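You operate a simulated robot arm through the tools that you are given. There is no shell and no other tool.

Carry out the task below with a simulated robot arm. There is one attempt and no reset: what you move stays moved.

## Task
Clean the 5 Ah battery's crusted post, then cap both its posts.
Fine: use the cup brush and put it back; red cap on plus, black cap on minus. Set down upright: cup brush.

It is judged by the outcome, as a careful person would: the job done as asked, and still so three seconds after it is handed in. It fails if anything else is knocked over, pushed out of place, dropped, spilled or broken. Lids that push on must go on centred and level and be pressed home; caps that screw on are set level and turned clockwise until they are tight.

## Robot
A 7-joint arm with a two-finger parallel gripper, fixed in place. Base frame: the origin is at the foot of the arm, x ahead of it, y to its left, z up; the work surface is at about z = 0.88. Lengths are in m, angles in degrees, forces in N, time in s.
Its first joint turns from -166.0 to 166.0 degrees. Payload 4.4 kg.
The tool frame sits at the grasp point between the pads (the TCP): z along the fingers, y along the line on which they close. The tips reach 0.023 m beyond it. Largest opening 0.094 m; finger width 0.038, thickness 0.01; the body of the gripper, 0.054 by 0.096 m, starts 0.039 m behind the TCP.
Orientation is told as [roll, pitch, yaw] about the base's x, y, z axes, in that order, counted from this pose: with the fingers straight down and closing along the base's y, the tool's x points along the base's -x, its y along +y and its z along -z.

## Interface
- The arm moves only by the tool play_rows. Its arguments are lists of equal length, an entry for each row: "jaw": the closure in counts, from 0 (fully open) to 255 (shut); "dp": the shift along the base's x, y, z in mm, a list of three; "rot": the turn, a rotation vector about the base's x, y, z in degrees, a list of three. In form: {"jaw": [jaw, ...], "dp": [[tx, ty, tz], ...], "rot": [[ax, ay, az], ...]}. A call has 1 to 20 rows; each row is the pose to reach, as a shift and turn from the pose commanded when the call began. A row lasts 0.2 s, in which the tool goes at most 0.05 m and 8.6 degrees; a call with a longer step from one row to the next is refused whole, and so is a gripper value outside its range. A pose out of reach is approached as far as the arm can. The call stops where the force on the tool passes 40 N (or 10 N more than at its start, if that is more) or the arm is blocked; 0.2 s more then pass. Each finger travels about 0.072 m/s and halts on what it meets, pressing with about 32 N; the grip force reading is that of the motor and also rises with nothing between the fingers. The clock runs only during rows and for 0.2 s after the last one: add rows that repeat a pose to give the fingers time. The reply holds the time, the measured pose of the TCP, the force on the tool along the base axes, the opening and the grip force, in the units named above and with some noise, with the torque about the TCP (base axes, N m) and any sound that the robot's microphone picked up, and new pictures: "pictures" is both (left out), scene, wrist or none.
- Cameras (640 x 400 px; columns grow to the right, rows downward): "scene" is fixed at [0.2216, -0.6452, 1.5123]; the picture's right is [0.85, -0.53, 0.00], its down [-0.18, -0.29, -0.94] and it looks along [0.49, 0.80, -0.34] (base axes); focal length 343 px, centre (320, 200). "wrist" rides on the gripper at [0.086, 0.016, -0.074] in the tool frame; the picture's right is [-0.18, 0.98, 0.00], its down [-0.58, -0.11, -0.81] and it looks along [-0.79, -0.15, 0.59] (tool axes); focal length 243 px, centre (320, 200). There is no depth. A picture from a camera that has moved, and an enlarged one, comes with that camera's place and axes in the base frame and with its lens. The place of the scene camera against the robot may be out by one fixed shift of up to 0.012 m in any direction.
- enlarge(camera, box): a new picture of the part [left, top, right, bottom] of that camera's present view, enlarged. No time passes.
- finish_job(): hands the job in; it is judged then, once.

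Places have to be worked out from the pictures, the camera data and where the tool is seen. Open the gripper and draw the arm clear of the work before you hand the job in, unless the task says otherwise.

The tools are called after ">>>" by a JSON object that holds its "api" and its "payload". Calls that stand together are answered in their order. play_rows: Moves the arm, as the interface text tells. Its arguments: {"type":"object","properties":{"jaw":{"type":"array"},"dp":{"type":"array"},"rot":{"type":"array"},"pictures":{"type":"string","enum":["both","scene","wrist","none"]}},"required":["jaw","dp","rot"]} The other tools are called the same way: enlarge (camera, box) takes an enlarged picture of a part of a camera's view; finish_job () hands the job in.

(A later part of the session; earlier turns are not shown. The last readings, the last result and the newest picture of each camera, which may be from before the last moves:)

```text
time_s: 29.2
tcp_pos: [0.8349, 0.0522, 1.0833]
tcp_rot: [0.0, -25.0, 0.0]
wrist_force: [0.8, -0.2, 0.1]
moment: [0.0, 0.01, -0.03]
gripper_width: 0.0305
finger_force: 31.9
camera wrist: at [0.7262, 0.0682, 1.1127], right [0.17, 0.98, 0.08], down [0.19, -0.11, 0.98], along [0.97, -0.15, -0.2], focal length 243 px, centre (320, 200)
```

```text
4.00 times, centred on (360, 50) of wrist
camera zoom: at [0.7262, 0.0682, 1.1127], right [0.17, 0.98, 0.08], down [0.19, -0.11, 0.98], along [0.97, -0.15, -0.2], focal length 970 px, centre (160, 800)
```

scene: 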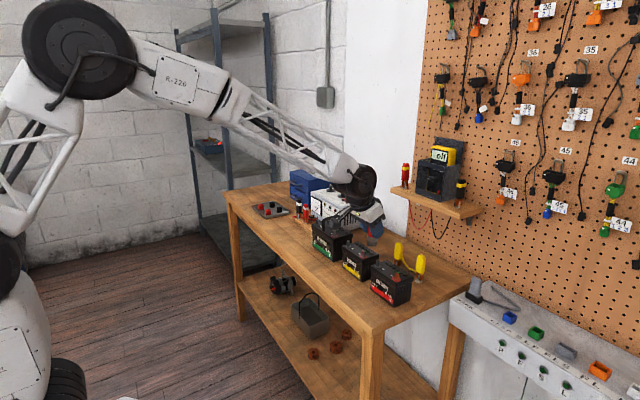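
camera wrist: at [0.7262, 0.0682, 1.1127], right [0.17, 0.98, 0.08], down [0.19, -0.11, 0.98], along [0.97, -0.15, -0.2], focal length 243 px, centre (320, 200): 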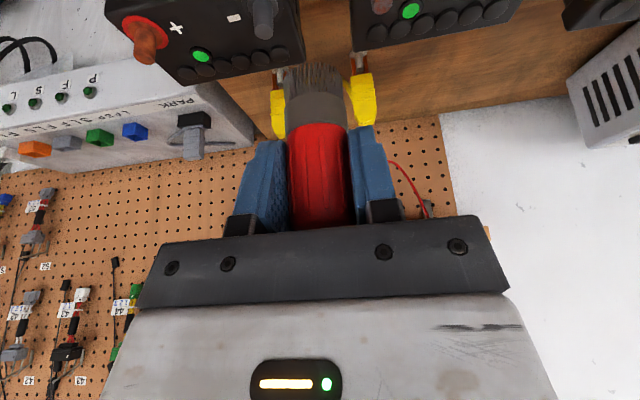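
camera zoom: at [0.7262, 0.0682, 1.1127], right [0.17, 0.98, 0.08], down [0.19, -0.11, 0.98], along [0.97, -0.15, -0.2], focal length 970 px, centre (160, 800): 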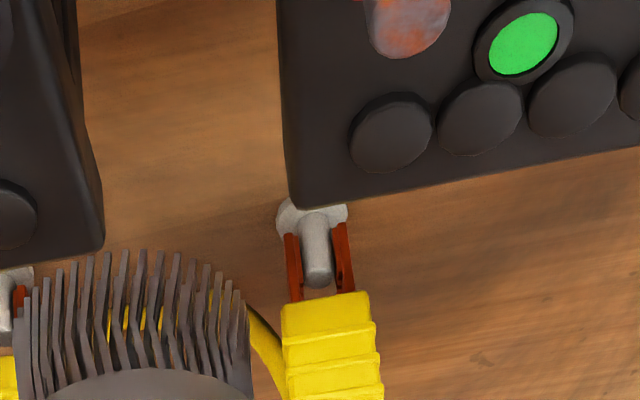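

The post is much cleaner, but rust patches remain on its upper part. I'll go back on and scrub more, at slightly varied heights.

>>> {"api": "play_rows", "payload": {"jaw": [255, 255, 255, 255, 255, 255, 255, 255, 255, 255, 255, 255, 255, 255, 255, 255, 255, 255, 255, 255], "dp": [[0, 40, 0], [0, 40, -20], [0, 40, -40], [0, 40, -56], [0, 39.4, -56], [0.2, 38.9, -56], [0.3, 38.4, -56], [0.6, 37.9, -56], [0.3, 38.4, -56], [0.2, 38.9, -56], [0, 39.4, -56], [0, 40, -56], [0, 40.6, -56], [0.2, 41.1, -56], [0.3, 41.6, -56], [0.6, 42.1, -56], [0.3, 41.6, -56], [0.2, 41.1, -56], [0, 40.6, -56], [0, 40, -56]], "rot": [[0, 0, 0], [0, 0, 0], [0, 0, 0], [0, 0, 0], [0, 0, 8], [0, 0, 16], [0, 0, 24], [0, 0, 32], [0, 0, 24], [0, 0, 16], [0, 0, 8], [0, 0, 0], [0, 0, -8], [0, 0, -16], [0, 0, -24], [0, 0, -32], [0, 0, -24], [0, 0, -16], [0, 0, -8], [0, 0, 0]], "pictures": "none"}}

>>> {"api": "play_rows", "payload": {"jaw": [255, 255, 255, 255, 255, 255, 255, 255, 255, 255, 255, 255, 255, 255, 255, 255, 255, 255, 255, 255], "dp": [[0, -0.6, -2], [0.2, -1.1, -4], [0.3, -1.6, -4], [0.6, -2.1, -4], [0.9, -2.6, -4], [0.6, -2.1, -4], [0.3, -1.6, -4], [0.2, -1.1, -4], [0, -0.6, -4], [0, 0, -4], [0, 0.6, -4], [0.2, 1.1, -4], [0.3, 1.6, -4], [0.6, 2.1, -4], [0.9, 2.6, -4], [0.6, 2.1, -4], [0.3, 1.6, -4], [0.2, 1.1, -4], [0, 0.6, -4], [0, 0, -4]], "rot": [[0, 0, 8], [0, 0, 16], [0, 0, 24], [0, 0, 32], [0, 0, 40], [0, 0, 32], [0, 0, 24], [0, 0, 16], [0, 0, 8], [0, 0, 0], [0, 0, -8], [0, 0, -16], [0, 0, -24], [0, 0, -32], [0, 0, -40], [0, 0, -32], [0, 0, -24], [0, 0, -16], [0, 0, -8], [0, 0, 0]], "pictures": "none"}}

>>> {"api": "play_rows", "payload": {"jaw": [255, 255, 255, 255, 255, 255, 255, 255, 255, 255, 255, 255, 255, 255, 255, 255, 255, 255, 255, 255], "dp": [[0, -0.6, 0], [0.2, -1.1, 0], [0.3, -1.6, 0], [0.6, -2.1, 0], [0.9, -2.6, 0], [0.6, -2.1, 0], [0.3, -1.6, 0], [0.2, -1.1, 0], [0, -0.6, 0], [0, 0, 0], [0, 0.6, 0], [0.2, 1.1, 0], [0.3, 1.6, 0], [0.6, 2.1, 0], [0.9, 2.6, 0], [0.6, 2.1, 0], [0.3, 1.6, 0], [0.2, 1.1, 0], [0, 0.6, 0], [0, 0, 0]], "rot": [[0, 0, 8], [0, 0, 16], [0, 0, 24], [0, 0, 32], [0, 0, 40], [0, 0, 32], [0, 0, 24], [0, 0, 16], [0, 0, 8], [0, 0, 0], [0, 0, -8], [0, 0, -16], [0, 0, -24], [0, 0, -32], [0, 0, -40], [0, 0, -32], [0, 0, -24], [0, 0, -16], [0, 0, -8], [0, 0, 0]]}}

```text
time_s: 33.4
tcp_pos: [0.8379, 0.095, 1.0287]
tcp_rot: [-0.1, -25.0, 0.1]
wrist_force: [-0.3, 0.2, -0.9]
moment: [0.03, 0.0, 0.02]
gripper_width: 0.0304
finger_force: 31.9
```

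```text
time_s: 37.6
tcp_pos: [0.8371, 0.0936, 1.0235]
tcp_rot: [0.0, -25.0, 0.1]
wrist_force: [0.5, 1.3, -1.0]
moment: [0.07, -0.06, -0.02]
gripper_width: 0.0306
finger_force: 32.7
```

```text
time_s: 41.8
tcp_pos: [0.8378, 0.0939, 1.023]
tcp_rot: [0.0, -25.0, 0.1]
wrist_force: [-0.2, 0.2, -1.0]
moment: [0.06, -0.04, 0.02]
gripper_width: 0.0308
finger_force: 32.2
camera wrist: at [0.7281, 0.1096, 1.0539], right [0.17, 0.98, 0.08], down [0.19, -0.11, 0.98], along [0.97, -0.15, -0.2], focal length 243 px, centre (320, 200)
```

scene: 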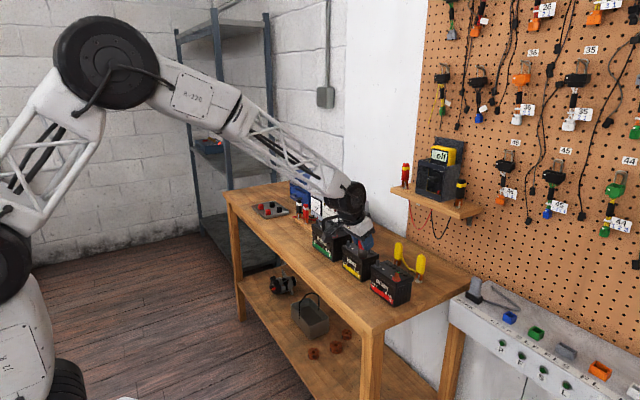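
wrist: 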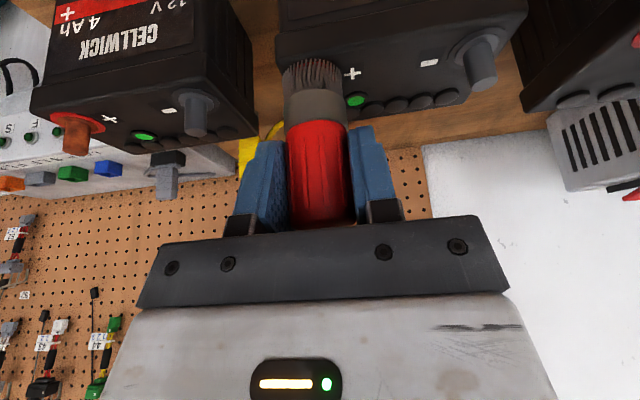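

Forces are low and stable after three more cycles. I'll lift off and inspect the post again.

>>> {"api": "play_rows", "payload": {"jaw": [255, 255, 255, 255, 255], "dp": [[0, 0, 20], [0, 0, 40], [-20, -35, 60], [-40, -60, 80], [-40, -60, 80]], "rot": [[0, 0, 0], [0, 0, 0], [0, 0, 0], [0, 0, 0], [0, 0, 0]]}}

>>> {"api": "enlarge", "payload": {"camera": "scene", "box": [328, 225, 392, 265]}}

>>> {"api": "enlarge", "payload": {"camera": "wrist", "box": [320, 0, 480, 100]}}

```text
time_s: 43.0
tcp_pos: [0.7981, 0.0347, 1.1054]
tcp_rot: [0.0, -25.0, 0.0]
wrist_force: [-0.2, -0.3, -1.4]
moment: [-0.01, 0.0, -0.01]
gripper_width: 0.0304
finger_force: 32.2
camera wrist: at [0.6893, 0.0507, 1.1354], right [0.17, 0.98, 0.08], down [0.19, -0.11, 0.98], along [0.97, -0.15, -0.2], focal length 243 px, centre (320, 200)
```

scene: 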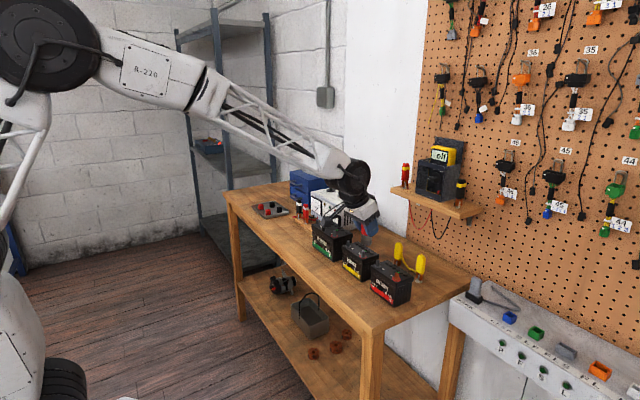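
wrist: 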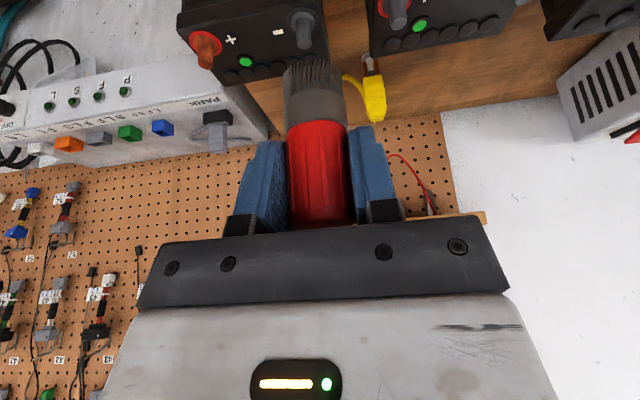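

```text
10.00 times, centred on (360, 245) of scene
camera zoom: at [0.2216, -0.6452, 1.5123], right [0.85, -0.53, 0.0], down [-0.18, -0.29, -0.94], along [0.49, 0.8, -0.34], focal length 3434 px, centre (-80, -250)
```

zoom: 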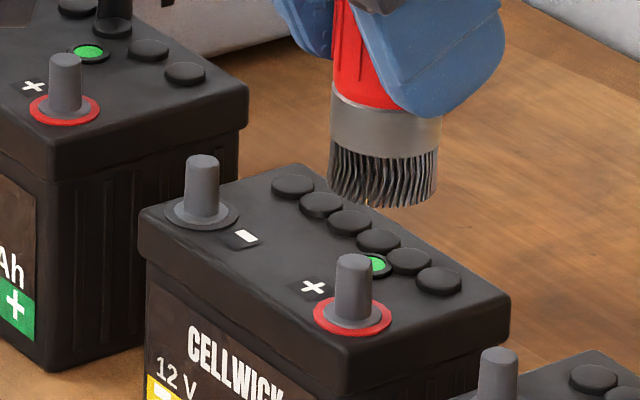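

```text
4.00 times, centred on (400, 50) of wrist
camera zoom: at [0.6893, 0.0507, 1.1354], right [0.17, 0.98, 0.08], down [0.19, -0.11, 0.98], along [0.97, -0.15, -0.2], focal length 970 px, centre (0, 800)
```

zoom: 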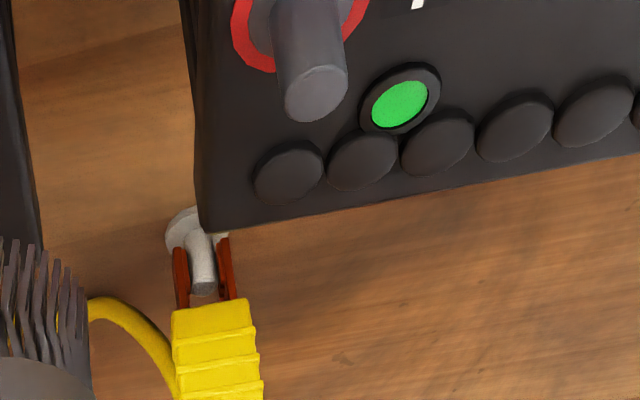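

The post is clean bare metal now. I'll carry the brush back along the same path to above its original spot.

>>> {"api": "play_rows", "payload": {"jaw": [255, 255, 255, 255, 255, 255, 255, 255, 255, 255, 255, 255, 255, 255, 255, 255, 255], "dp": [[-36, 20, 16], [-72, 40, 32], [-107.5, 60, 39], [-99, 107, 39], [-90.5, 153, 39], [-82, 200, 39], [-73.5, 246, 39], [-65, 293, 39], [-56.5, 340, 39], [-48, 386, 39], [-39.5, 433, 39], [-31, 479, 39], [-22.5, 526, 39], [-14, 572, 39], [-5.5, 619, 39], [-5.5, 619, 39], [-5.5, 619, 39]], "rot": [[0, 0, 0], [0, 0, 0], [0, 0, 0], [0, 0, 3.3], [0, 0, 6.7], [0, 0, 10], [0, 0, 13.3], [0, 0, 16.7], [0, 0, 20], [0, 0, 23.3], [0, 0, 26.7], [0, 0, 30], [0, 0, 33.3], [0, 0, 36.7], [0, 0, 40], [0, 0, 40], [0, 0, 40]]}}

```text
time_s: 46.6
tcp_pos: [0.7916, 0.6538, 1.1437]
tcp_rot: [0.0, -25.0, 40.0]
wrist_force: [-0.8, -0.6, -0.3]
moment: [0.01, 0.04, 0.01]
gripper_width: 0.0304
finger_force: 32.0
camera wrist: at [0.6973, 0.5949, 1.1737], right [-0.5, 0.86, 0.08], down [0.21, 0.04, 0.98], along [0.84, 0.51, -0.2], focal length 243 px, centre (320, 200)
```

scene: 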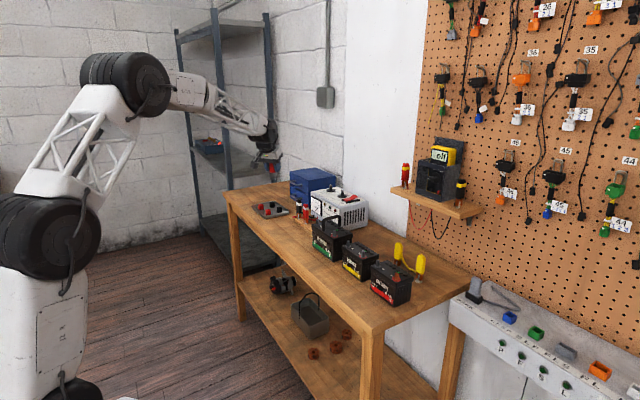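
wrist: 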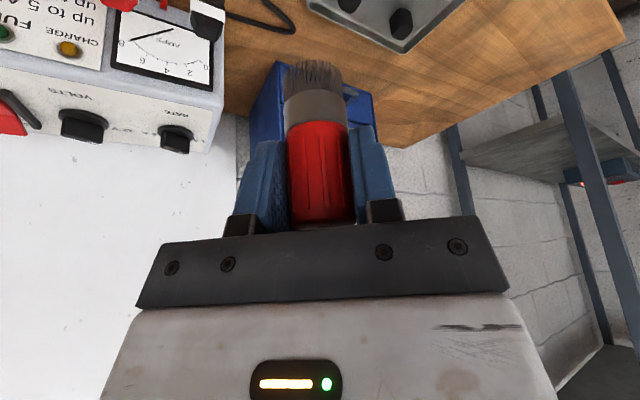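

The brush is above its home spot, so I'll lower it, slowly at the end.

>>> {"api": "play_rows", "payload": {"jaw": [255, 255, 255, 255, 255, 255, 255, 255, 255, 255], "dp": [[0, 0, -40], [0, 0, -80], [0, 0, -120], [0, 0, -155], [0, 0, -180], [0, 0, -190], [0, 0, -197], [0, 0, -202], [0, 0, -205], [0, 0, -205]], "rot": [[0, 0, 0], [0, 0, 0], [0, 0, 0], [0, 0, 0], [0, 0, 0], [0, 0, 0], [0, 0, 0], [0, 0, 0], [0, 0, 0], [0, 0, 0]]}}

>>> {"api": "enlarge", "payload": {"camera": "wrist", "box": [240, 40, 400, 140]}}

>>> {"api": "enlarge", "payload": {"camera": "scene", "box": [240, 180, 320, 230]}}

```text
time_s: 48.8
tcp_pos: [0.7923, 0.6529, 0.9379]
tcp_rot: [0.0, -25.0, 39.9]
wrist_force: [-0.5, -0.2, -0.7]
moment: [0.02, -0.03, 0.02]
gripper_width: 0.0304
finger_force: 32.3
camera wrist: at [0.6978, 0.5947, 0.9689], right [-0.5, 0.86, 0.08], down [0.21, 0.04, 0.98], along [0.84, 0.51, -0.2], focal length 243 px, centre (320, 200)
```

scene: 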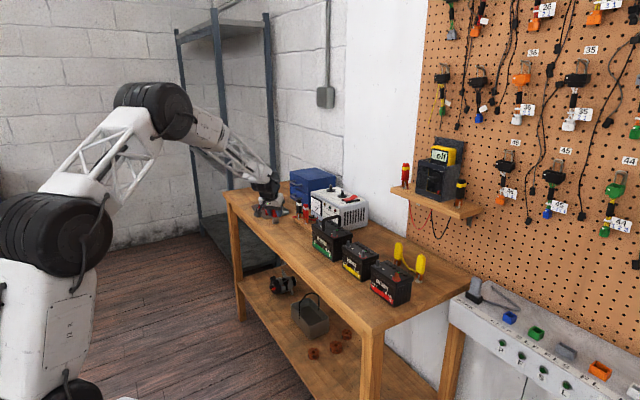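
wrist: 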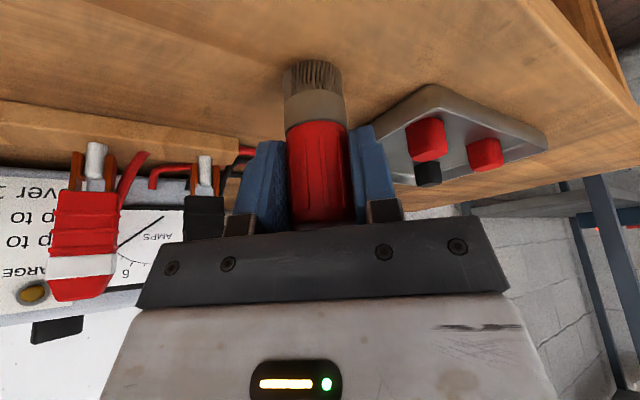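

```text
4.00 times, centred on (320, 90) of wrist
camera zoom: at [0.6978, 0.5947, 0.9689], right [-0.5, 0.86, 0.08], down [0.21, 0.04, 0.98], along [0.84, 0.51, -0.2], focal length 970 px, centre (320, 640)
```

zoom: 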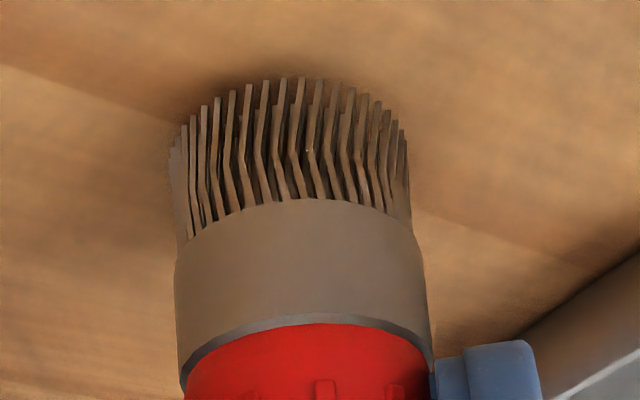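

```text
8.00 times, centred on (280, 205) of scene
camera zoom: at [0.2216, -0.6452, 1.5123], right [0.85, -0.53, 0.0], down [-0.18, -0.29, -0.94], along [0.49, 0.8, -0.34], focal length 2747 px, centre (640, 160)
```

zoom: 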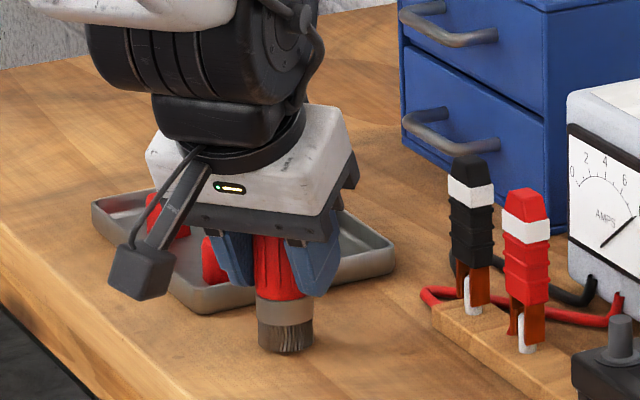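

The reading is about 3 mm above the pick height and there's no contact yet. I'll ease down in 1 mm steps.

>>> {"api": "play_rows", "payload": {"jaw": [255, 255, 255, 255], "dp": [[0, 0, -1], [0, 0, -2], [0, 0, -2.5], [0, 0, -2.5]], "rot": [[0, 0, 0], [0, 0, 0], [0, 0, 0], [0, 0, 0]], "pictures": "none"}}

```text
time_s: 49.8
tcp_pos: [0.7924, 0.6534, 0.9368]
tcp_rot: [0.1, -25.1, 40.0]
wrist_force: [-0.8, 1.9, 3.1]
moment: [0.14, -0.03, 0.03]
gripper_width: 0.0304
finger_force: 32.1
```

Light contact (3 N), so the brush is standing on the bench. I'll open the fingers.

>>> {"api": "play_rows", "payload": {"jaw": [160, 120, 80, 80], "dp": [[0, 0, 1.5], [0, 0, 2], [0, 0, 2], [0, 0, 2]], "rot": [[0, 0, 0], [0, 0, 0], [0, 0, 0], [0, 0, 0]]}}

>>> {"api": "enlarge", "payload": {"camera": "scene", "box": [240, 180, 320, 230]}}

```text
time_s: 50.8
tcp_pos: [0.7927, 0.652, 0.938]
tcp_rot: [0.1, -25.0, 40.0]
wrist_force: [0.3, 0.3, 0.5]
moment: [-0.03, 0.0, -0.05]
gripper_width: 0.0646
finger_force: 0.1
camera wrist: at [0.6981, 0.5939, 0.9679], right [-0.5, 0.86, 0.08], down [0.21, 0.04, 0.98], along [0.84, 0.51, -0.2], focal length 243 px, centre (320, 200)
```

scene: 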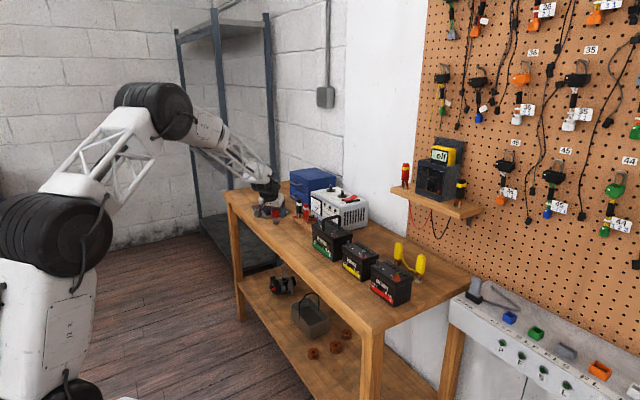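
wrist: 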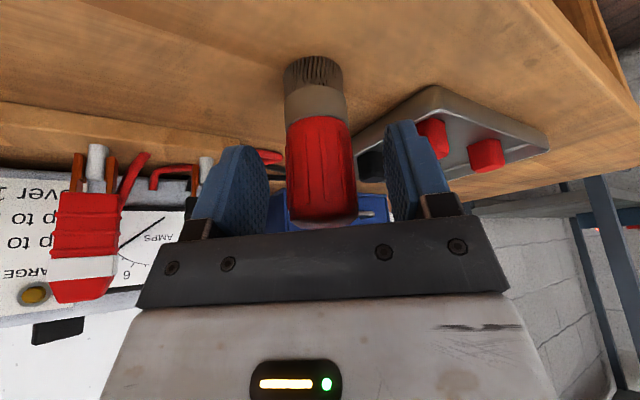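

```text
8.00 times, centred on (280, 205) of scene
camera zoom: at [0.2216, -0.6452, 1.5123], right [0.85, -0.53, 0.0], down [-0.18, -0.29, -0.94], along [0.49, 0.8, -0.34], focal length 2747 px, centre (640, 160)
```

zoom: 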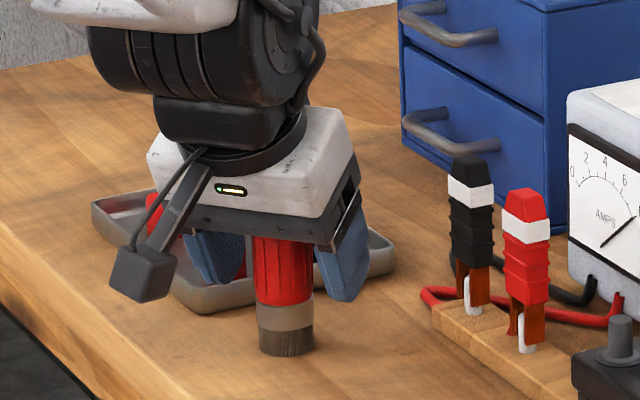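

The brush stands upright back in its spot. I'll rise straight up and back off for a close look at the tray.

>>> {"api": "play_rows", "payload": {"jaw": [80, 80, 80, 80, 80, 80, 80, 80], "dp": [[0, 0, 20], [0, 0, 50], [0, 0, 90], [0, 0, 130], [-5, 20, 155], [-10, 40, 175], [-10, 60, 175], [-10, 60, 175]], "rot": [[0, 0, 0], [0, 0, 0], [0, 0, 0], [0, 0, 0], [-5, 5, 0], [-8, 10, 0], [-11, 13, 0], [-11, 13, 0]]}}

>>> {"api": "enlarge", "payload": {"camera": "wrist", "box": [260, 0, 480, 137]}}

>>> {"api": "enlarge", "payload": {"camera": "scene", "box": [248, 198, 296, 228]}}

```text
time_s: 52.6
tcp_pos: [0.7816, 0.7123, 1.113]
tcp_rot: [0.1, -8.0, 40.0]
wrist_force: [0.0, -0.1, -0.3]
moment: [0.01, -0.02, 0.04]
gripper_width: 0.0646
finger_force: 0.1
camera wrist: at [0.6979, 0.6621, 1.1739], right [-0.49, 0.87, 0.02], down [0.42, 0.22, 0.88], along [0.76, 0.44, -0.48], focal length 243 px, centre (320, 200)
```

scene: 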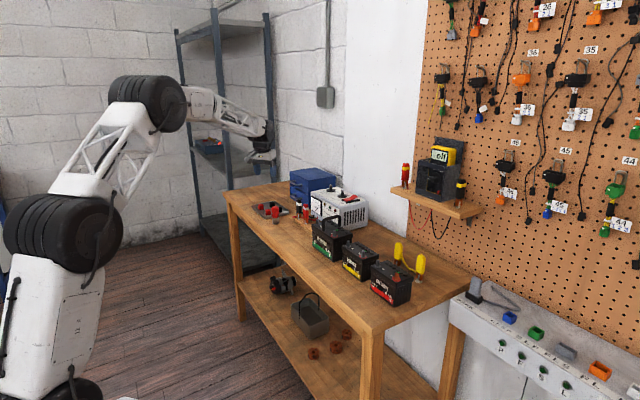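
wrist: 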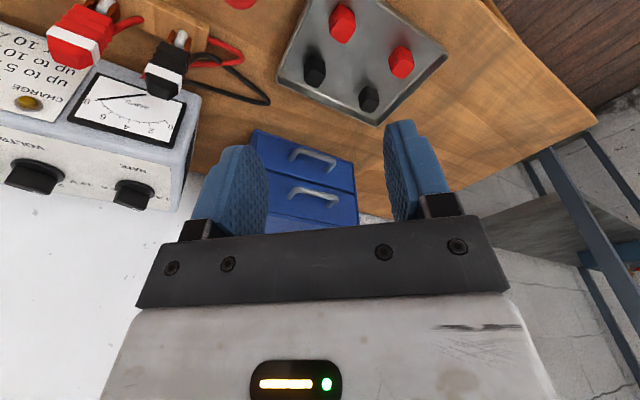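

```text
2.91 times, centred on (370, 68) of wrist
camera zoom: at [0.6979, 0.6621, 1.1739], right [-0.49, 0.87, 0.02], down [0.42, 0.22, 0.88], along [0.76, 0.44, -0.48], focal length 706 px, centre (174, 582)
```

zoom: 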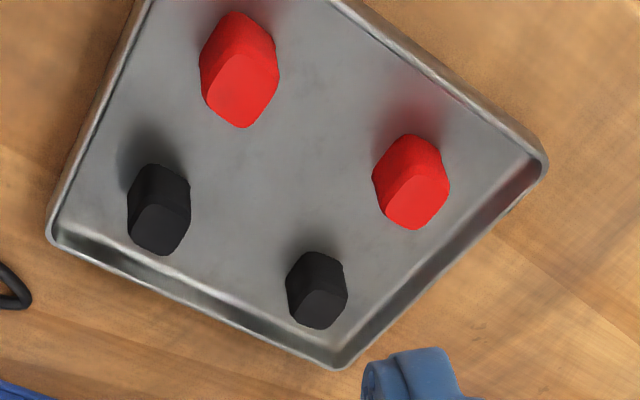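

```text
13.33 times, centred on (272, 213) of scene
camera zoom: at [0.2216, -0.6452, 1.5123], right [0.85, -0.53, 0.0], down [-0.18, -0.29, -0.94], along [0.49, 0.8, -0.34], focal length 4578 px, centre (960, 27)
```

zoom: 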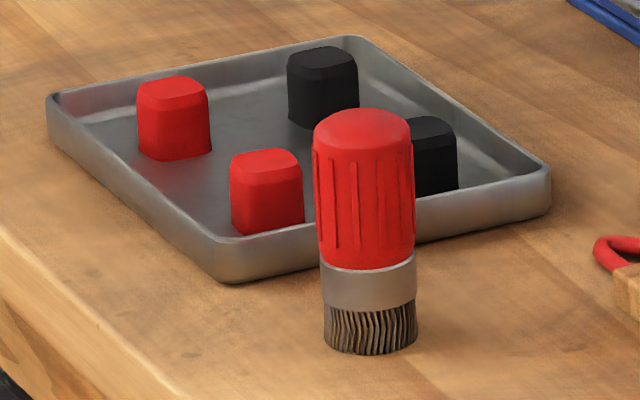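

The caps are rounded squares. I need their orientation to grip on the flats, so I'll zoom in further.

>>> {"api": "enlarge", "payload": {"camera": "wrist", "box": [316, 0, 364, 50]}}

>>> {"api": "enlarge", "payload": {"camera": "wrist", "box": [290, 40, 338, 95]}}

>>> {"api": "enlarge", "payload": {"camera": "scene", "box": [256, 202, 276, 217]}}

```text
8.00 times, centred on (340, 25) of wrist
camera zoom: at [0.6979, 0.6621, 1.1739], right [-0.49, 0.87, 0.02], down [0.42, 0.22, 0.88], along [0.76, 0.44, -0.48], focal length 1941 px, centre (160, 1600)
```

zoom: 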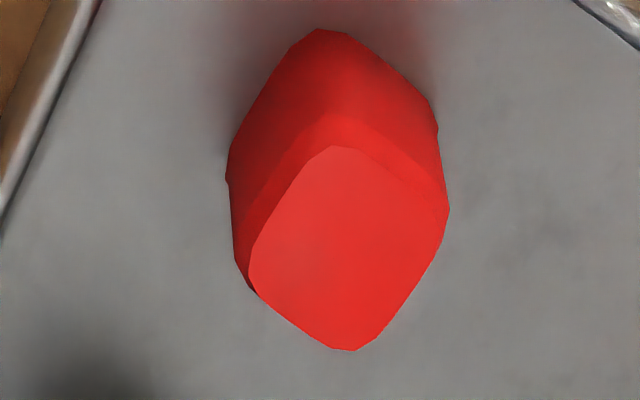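

```text
7.27 times, centred on (314, 68) of wrist
camera zoom: at [0.6979, 0.6621, 1.1739], right [-0.49, 0.87, 0.02], down [0.42, 0.22, 0.88], along [0.76, 0.44, -0.48], focal length 1764 px, centre (364, 1164)
```

zoom: 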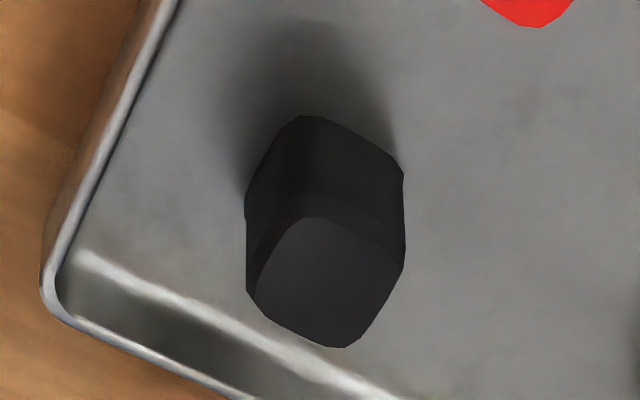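

```text
16.00 times, centred on (266, 210) of scene
camera zoom: at [0.2216, -0.6452, 1.5123], right [0.85, -0.53, 0.0], down [-0.18, -0.29, -0.94], along [0.49, 0.8, -0.34], focal length 5494 px, centre (1184, 48)
```

zoom: 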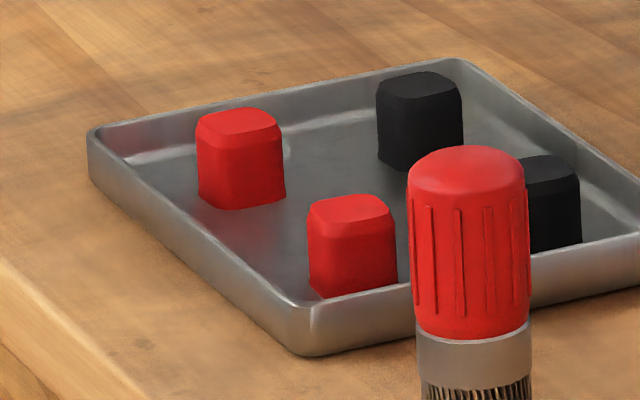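

Both near caps are square to the base axes, with red A at (0.800, 0.755) and black A at (0.861, 0.756). I'll set yaw 0 with a 30° tilt above red A to check reach.

>>> {"api": "play_rows", "payload": {"jaw": [90, 100, 110, 119, 119, 119, 119, 119], "dp": [[3, 7, 0], [6, 14, 0], [9, 21, -10], [12, 28, -20], [15, 35, -35], [18, 42, -50], [18, 42, -50], [18, 42, -50]], "rot": [[1.28, -3.5, -6.6], [2.57, -7, -13.2], [3.85, -10.55, -19.75], [5.1, -14.1, -26.3], [6.4, -17.6, -32.9], [7.7, -21.1, -39.5], [7.7, -21.1, -39.5], [7.7, -21.1, -39.5]]}}

```text
time_s: 54.4
tcp_pos: [0.8007, 0.7549, 1.0634]
tcp_rot: [0.0, -30.1, 0.1]
wrist_force: [-0.5, -0.4, -0.6]
moment: [0.0, -0.02, -0.01]
gripper_width: 0.0504
finger_force: 0.1
camera wrist: at [0.6889, 0.7701, 1.0841], right [0.16, 0.98, 0.09], down [0.1, -0.11, 0.99], along [0.98, -0.15, -0.12], focal length 243 px, centre (320, 200)
```

scene: 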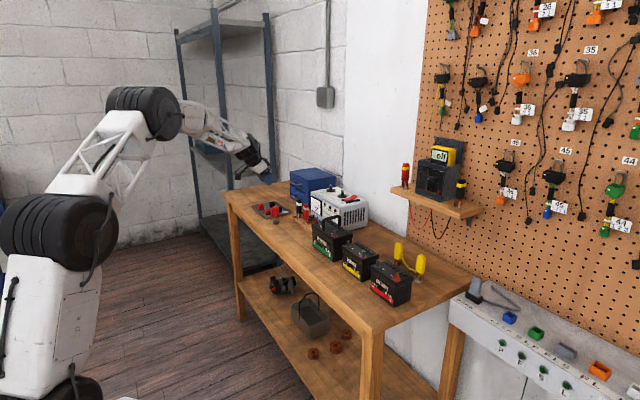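
wrist: 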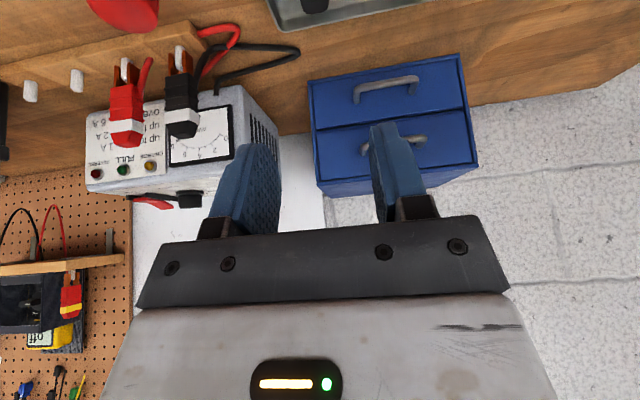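

That pose is reached exactly, so I have spare reach. I'll reduce the tilt to 15° and come down to just above the cap as a further check.

>>> {"api": "play_rows", "payload": {"jaw": [119, 119, 119, 119, 119, 119], "dp": [[0, 0, -25], [0, 0, -50], [0, 0, -75], [0, 0, -105], [0, 0, -105], [0, 0, -105]], "rot": [[0, 4, 0], [0, 8, 0], [0, 12, 0], [0, 15, 0], [0, 15, 0], [0, 15, 0]]}}

>>> {"api": "enlarge", "payload": {"camera": "scene", "box": [240, 190, 304, 230]}}

>>> {"api": "enlarge", "payload": {"camera": "wrist", "box": [200, 20, 440, 170]}}

```text
time_s: 55.8
tcp_pos: [0.7983, 0.7576, 0.958]
tcp_rot: [0.0, -15.1, 0.0]
wrist_force: [-0.2, -0.6, 0.0]
moment: [-0.04, -0.02, -0.01]
gripper_width: 0.0499
finger_force: 0.0
camera wrist: at [0.6968, 0.7722, 1.0076], right [0.18, 0.98, 0.05], down [0.35, -0.11, 0.93], along [0.92, -0.15, -0.37], focal length 243 px, centre (320, 200)
```

scene: 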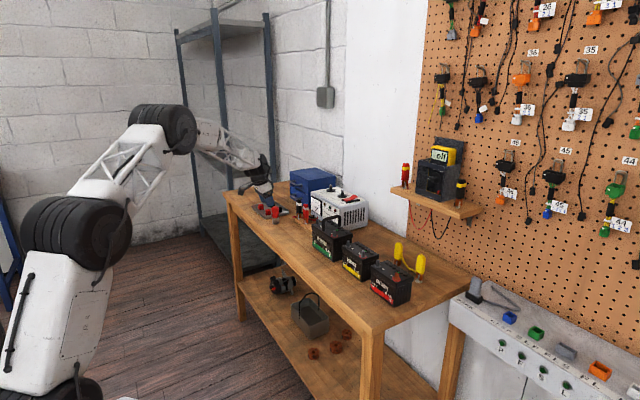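
wrist: 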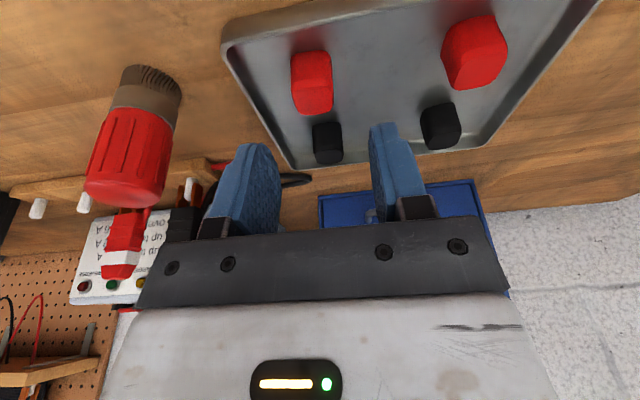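

```text
10.00 times, centred on (272, 210) of scene
camera zoom: at [0.2216, -0.6452, 1.5123], right [0.85, -0.53, 0.0], down [-0.18, -0.29, -0.94], along [0.49, 0.8, -0.34], focal length 3434 px, centre (800, 100)
```

zoom: 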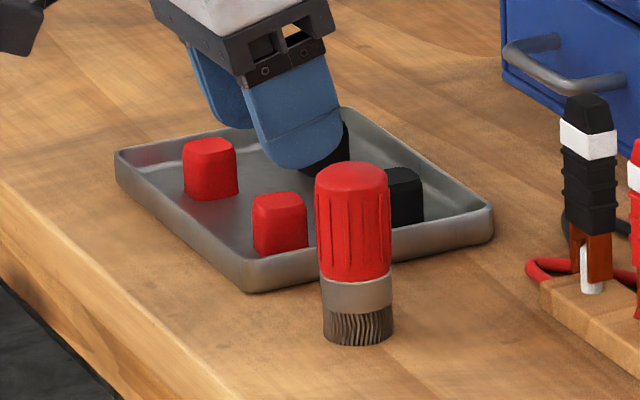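

```text
2.67 times, centred on (320, 95) of wrist
camera zoom: at [0.6968, 0.7722, 1.0076], right [0.18, 0.98, 0.05], down [0.35, -0.11, 0.93], along [0.92, -0.15, -0.37], focal length 647 px, centre (320, 480)
```

zoom: 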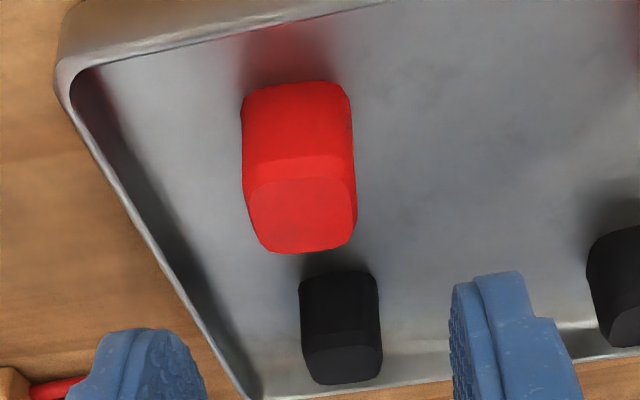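

Red A is at about (0.8015, 0.7555) with its top at z≈0.906, and the fingers have clearance inside the tray. I'll narrow the opening to 36 mm and descend around it.

>>> {"api": "play_rows", "payload": {"jaw": [140, 157, 157, 157, 157, 157, 157, 157], "dp": [[-3, -0.5, 0], [-3, -0.5, 0], [-3, -0.5, -12], [-3, -0.5, -22], [-3, -0.5, -30], [-3, -0.5, -36], [-3, -0.5, -36], [-3, -0.5, -36]], "rot": [[0, 0, 0], [0, 0, 0], [0, 0, 0], [0, 0, 0], [0, 0, 0], [0, 0, 0], [0, 0, 0], [0, 0, 0]]}}

>>> {"api": "enlarge", "payload": {"camera": "wrist", "box": [200, 60, 440, 210]}}

>>> {"api": "enlarge", "payload": {"camera": "scene", "box": [248, 198, 296, 228]}}

```text
time_s: 57.6
tcp_pos: [0.797, 0.757, 0.921]
tcp_rot: [0.0, -15.0, 0.0]
wrist_force: [0.3, 0.2, -0.3]
moment: [0.04, -0.03, 0.0]
gripper_width: 0.0363
finger_force: 0.0
camera wrist: at [0.6948, 0.7711, 0.9701], right [0.18, 0.98, 0.05], down [0.35, -0.11, 0.93], along [0.92, -0.15, -0.37], focal length 243 px, centre (320, 200)
```

scene: 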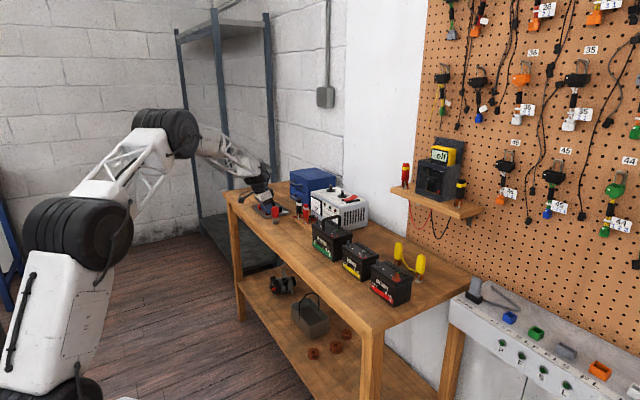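
wrist: 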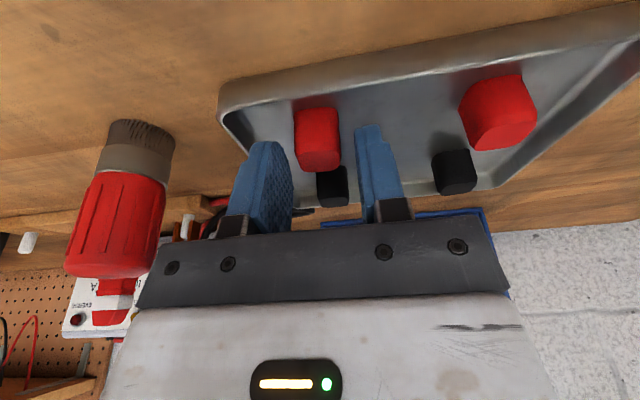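

```text
2.67 times, centred on (320, 135) of wrist
camera zoom: at [0.6948, 0.7711, 0.9701], right [0.18, 0.98, 0.05], down [0.35, -0.11, 0.93], along [0.92, -0.15, -0.37], focal length 647 px, centre (320, 373)
```

zoom: 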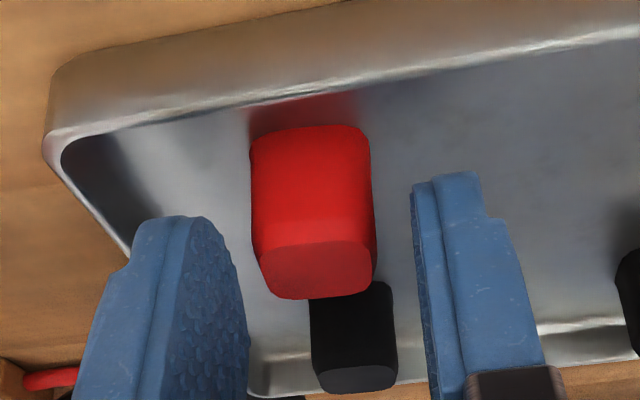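

```text
13.33 times, centred on (272, 213) of scene
camera zoom: at [0.2216, -0.6452, 1.5123], right [0.85, -0.53, 0.0], down [-0.18, -0.29, -0.94], along [0.49, 0.8, -0.34], focal length 4578 px, centre (960, 27)
```

zoom: 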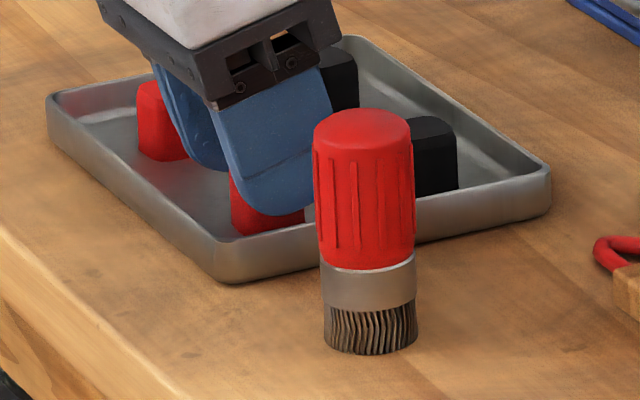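

The cap is between the pads. I'll go down 5.5 mm more and close gently.

>>> {"api": "play_rows", "payload": {"jaw": [157, 157, 200, 255, 255, 255, 255], "dp": [[0, -0.5, -3], [0, -0.5, -5.5], [0, -0.5, -5.5], [0, -0.5, -5.5], [0, -0.5, -5.5], [0, -0.5, -5.5], [0, -0.5, -5.5]], "rot": [[0, 0, 0], [0, 0, 0], [0, 0, 0], [0, 0, 0], [0, 0, 0], [0, 0, 0], [0, 0, 0]]}}

>>> {"api": "enlarge", "payload": {"camera": "wrist", "box": [200, 60, 440, 210]}}

```text
time_s: 59.2
tcp_pos: [0.7977, 0.7553, 0.9164]
tcp_rot: [0.0, -15.0, 0.0]
wrist_force: [-0.5, -0.5, -0.1]
moment: [-0.02, 0.0, -0.01]
gripper_width: 0.0231
finger_force: 31.7
camera wrist: at [0.6949, 0.7704, 0.9649], right [0.18, 0.98, 0.05], down [0.35, -0.11, 0.93], along [0.92, -0.15, -0.37], focal length 243 px, centre (320, 200)
```

scene: 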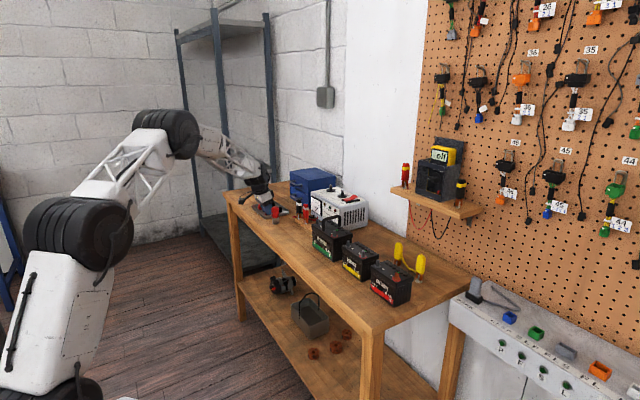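
wrist: 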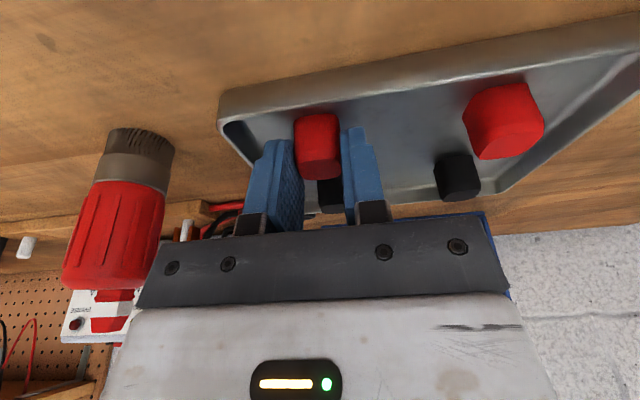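

```text
2.67 times, centred on (320, 135) of wrist
camera zoom: at [0.6949, 0.7704, 0.9649], right [0.18, 0.98, 0.05], down [0.35, -0.11, 0.93], along [0.92, -0.15, -0.37], focal length 647 px, centre (320, 373)
```

zoom: 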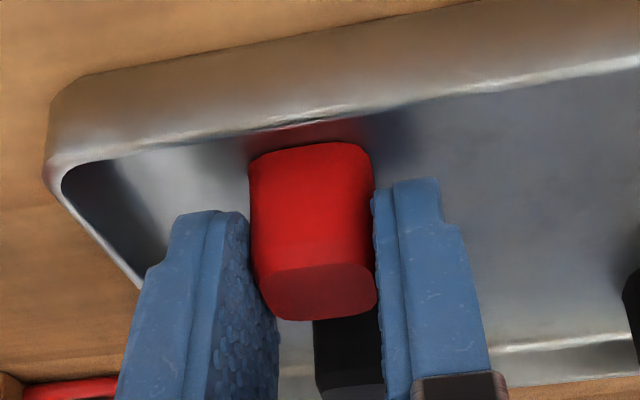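

The red cap is gripped (23 mm wide). I'll lift it and check how it sits.

>>> {"api": "play_rows", "payload": {"jaw": [255, 255, 255, 255, 255], "dp": [[0, 0, 10], [0, 0, 30], [0, 0, 70], [0, 0, 110], [0, 0, 110]], "rot": [[0, 0, 0], [0, 0, 0], [0, 0, 0], [0, 0, 0], [0, 0, 0]]}}

>>> {"api": "enlarge", "payload": {"camera": "wrist", "box": [240, 80, 400, 180]}}

>>> {"api": "enlarge", "payload": {"camera": "scene", "box": [240, 165, 304, 205]}}

```text
time_s: 60.4
tcp_pos: [0.7975, 0.7558, 1.0266]
tcp_rot: [0.0, -15.1, 0.1]
wrist_force: [0.4, 0.0, -0.8]
moment: [-0.02, 0.0, 0.01]
gripper_width: 0.0232
finger_force: 31.9
camera wrist: at [0.6945, 0.7714, 1.0754], right [0.18, 0.98, 0.05], down [0.35, -0.11, 0.93], along [0.92, -0.15, -0.37], focal length 243 px, centre (320, 200)
```

scene: 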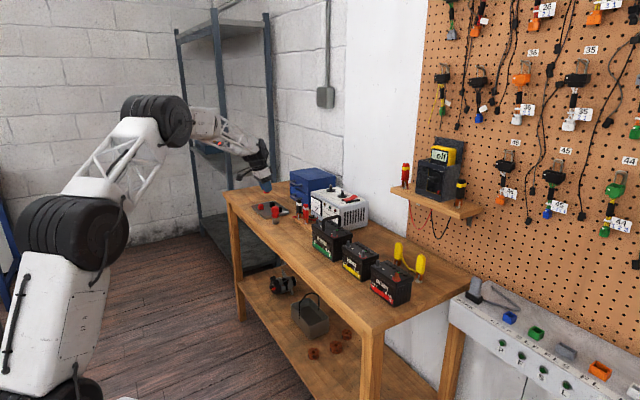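
wrist: 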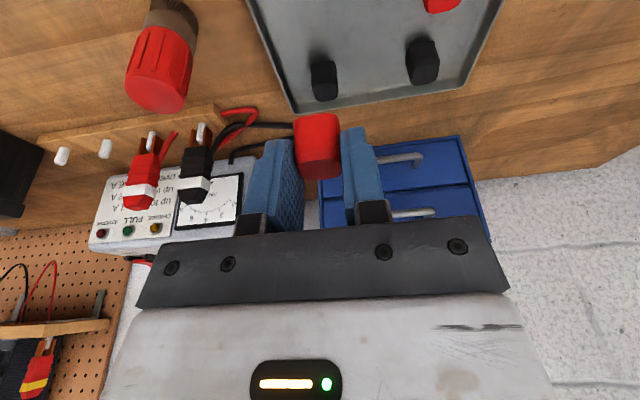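

```text
4.00 times, centred on (320, 130) of wrist
camera zoom: at [0.6945, 0.7714, 1.0754], right [0.18, 0.98, 0.05], down [0.35, -0.11, 0.93], along [0.92, -0.15, -0.37], focal length 970 px, centre (320, 480)
```

zoom: 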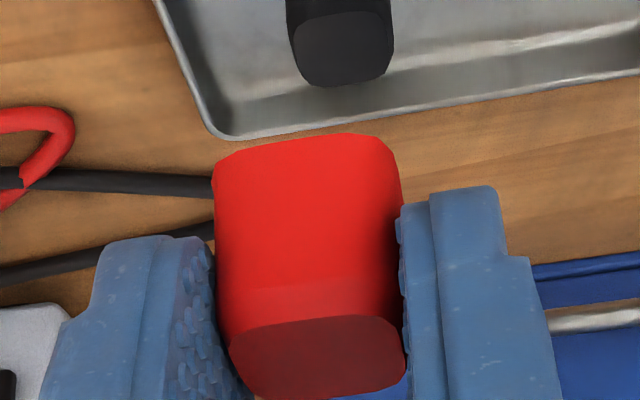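

```text
10.00 times, centred on (272, 185) of scene
camera zoom: at [0.2216, -0.6452, 1.5123], right [0.85, -0.53, 0.0], down [-0.18, -0.29, -0.94], along [0.49, 0.8, -0.34], focal length 3434 px, centre (800, 350)
```

zoom: 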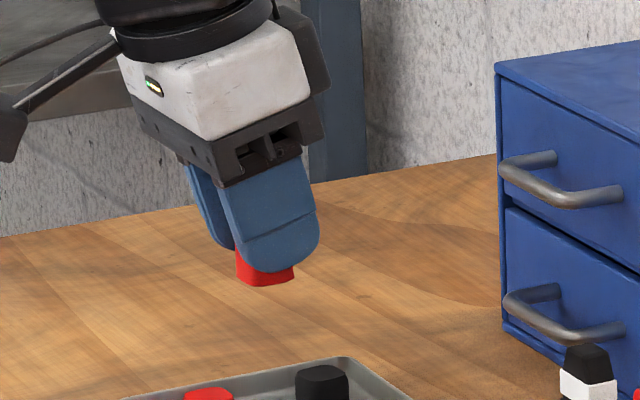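

The red cap hangs upright, offset about 5 mm outward from the TCP. I'll carry it back, bowing inward and high, to near the 5 Ah battery.

>>> {"api": "play_rows", "payload": {"jaw": [255, 255, 255, 255, 255, 255, 255, 255, 255, 255, 255, 255, 255, 255, 255, 255, 255, 255, 255], "dp": [[0, 0, 48], [0, 0, 96], [-20, -44, 96], [-40, -88, 96], [-60, -132, 96], [-80, -176, 96], [-97, -220, 96], [-97, -267, 96], [-97, -314, 96], [-97, -361, 96], [-97, -408, 96], [-97, -455, 96], [-97, -502, 96], [-85, -547, 96], [-65, -590, 96], [-45, -630, 90], [-25, -660, 80], [-25, -660, 80], [-25, -660, 80]], "rot": [[0, 0, 0], [0, 0, 0], [0, 0, 0], [0, 0, 0], [0, 0, 0], [0, 0, 0], [0, 0, 0], [0, 0, 0], [0, 0, 0], [0, 0, 0], [0, 0, 0], [0, 0, 0], [0, 0, 0], [0, 0, 0], [0, 0, 0], [0, 0, 0], [0, 0, 0], [0, 0, 0], [0, 0, 0]]}}

>>> {"api": "enlarge", "payload": {"camera": "wrist", "box": [240, 60, 400, 160]}}

>>> {"api": "enlarge", "payload": {"camera": "scene", "box": [320, 210, 400, 260]}}

```text
time_s: 64.4
tcp_pos: [0.7703, 0.0931, 1.1064]
tcp_rot: [0.0, -15.0, -0.1]
wrist_force: [-0.2, 0.1, -0.2]
moment: [0.01, -0.02, -0.03]
gripper_width: 0.0232
finger_force: 32.3
camera wrist: at [0.6677, 0.1088, 1.156], right [0.18, 0.98, 0.05], down [0.35, -0.11, 0.93], along [0.92, -0.15, -0.37], focal length 243 px, centre (320, 200)
```

scene: 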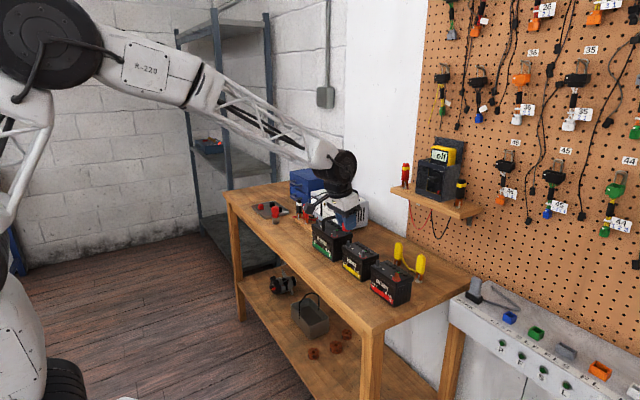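
wrist: 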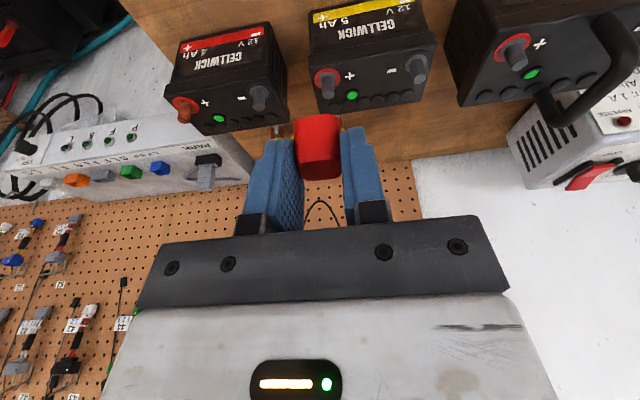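

```text
4.00 times, centred on (320, 110) of wrist
camera zoom: at [0.6677, 0.1088, 1.156], right [0.18, 0.98, 0.05], down [0.35, -0.11, 0.93], along [0.92, -0.15, -0.37], focal length 970 px, centre (320, 560)
```

zoom: 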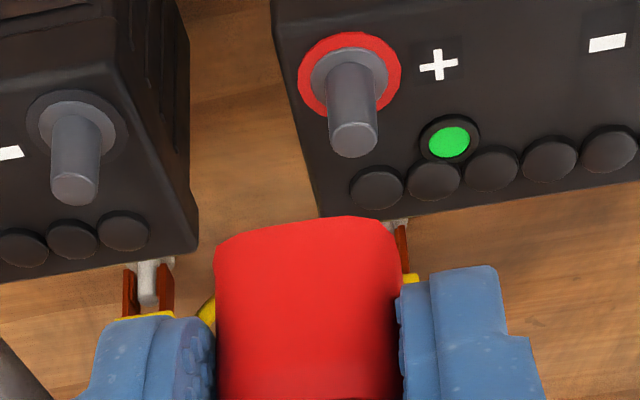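

```text
8.00 times, centred on (360, 235) of scene
camera zoom: at [0.2216, -0.6452, 1.5123], right [0.85, -0.53, 0.0], down [-0.18, -0.29, -0.94], along [0.49, 0.8, -0.34], focal length 2747 px, centre (0, -80)
```

zoom: 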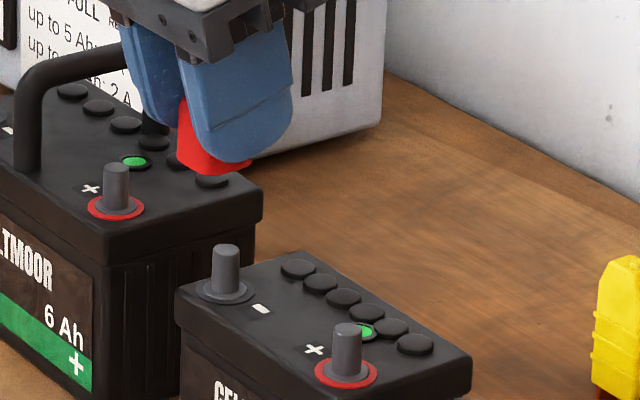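

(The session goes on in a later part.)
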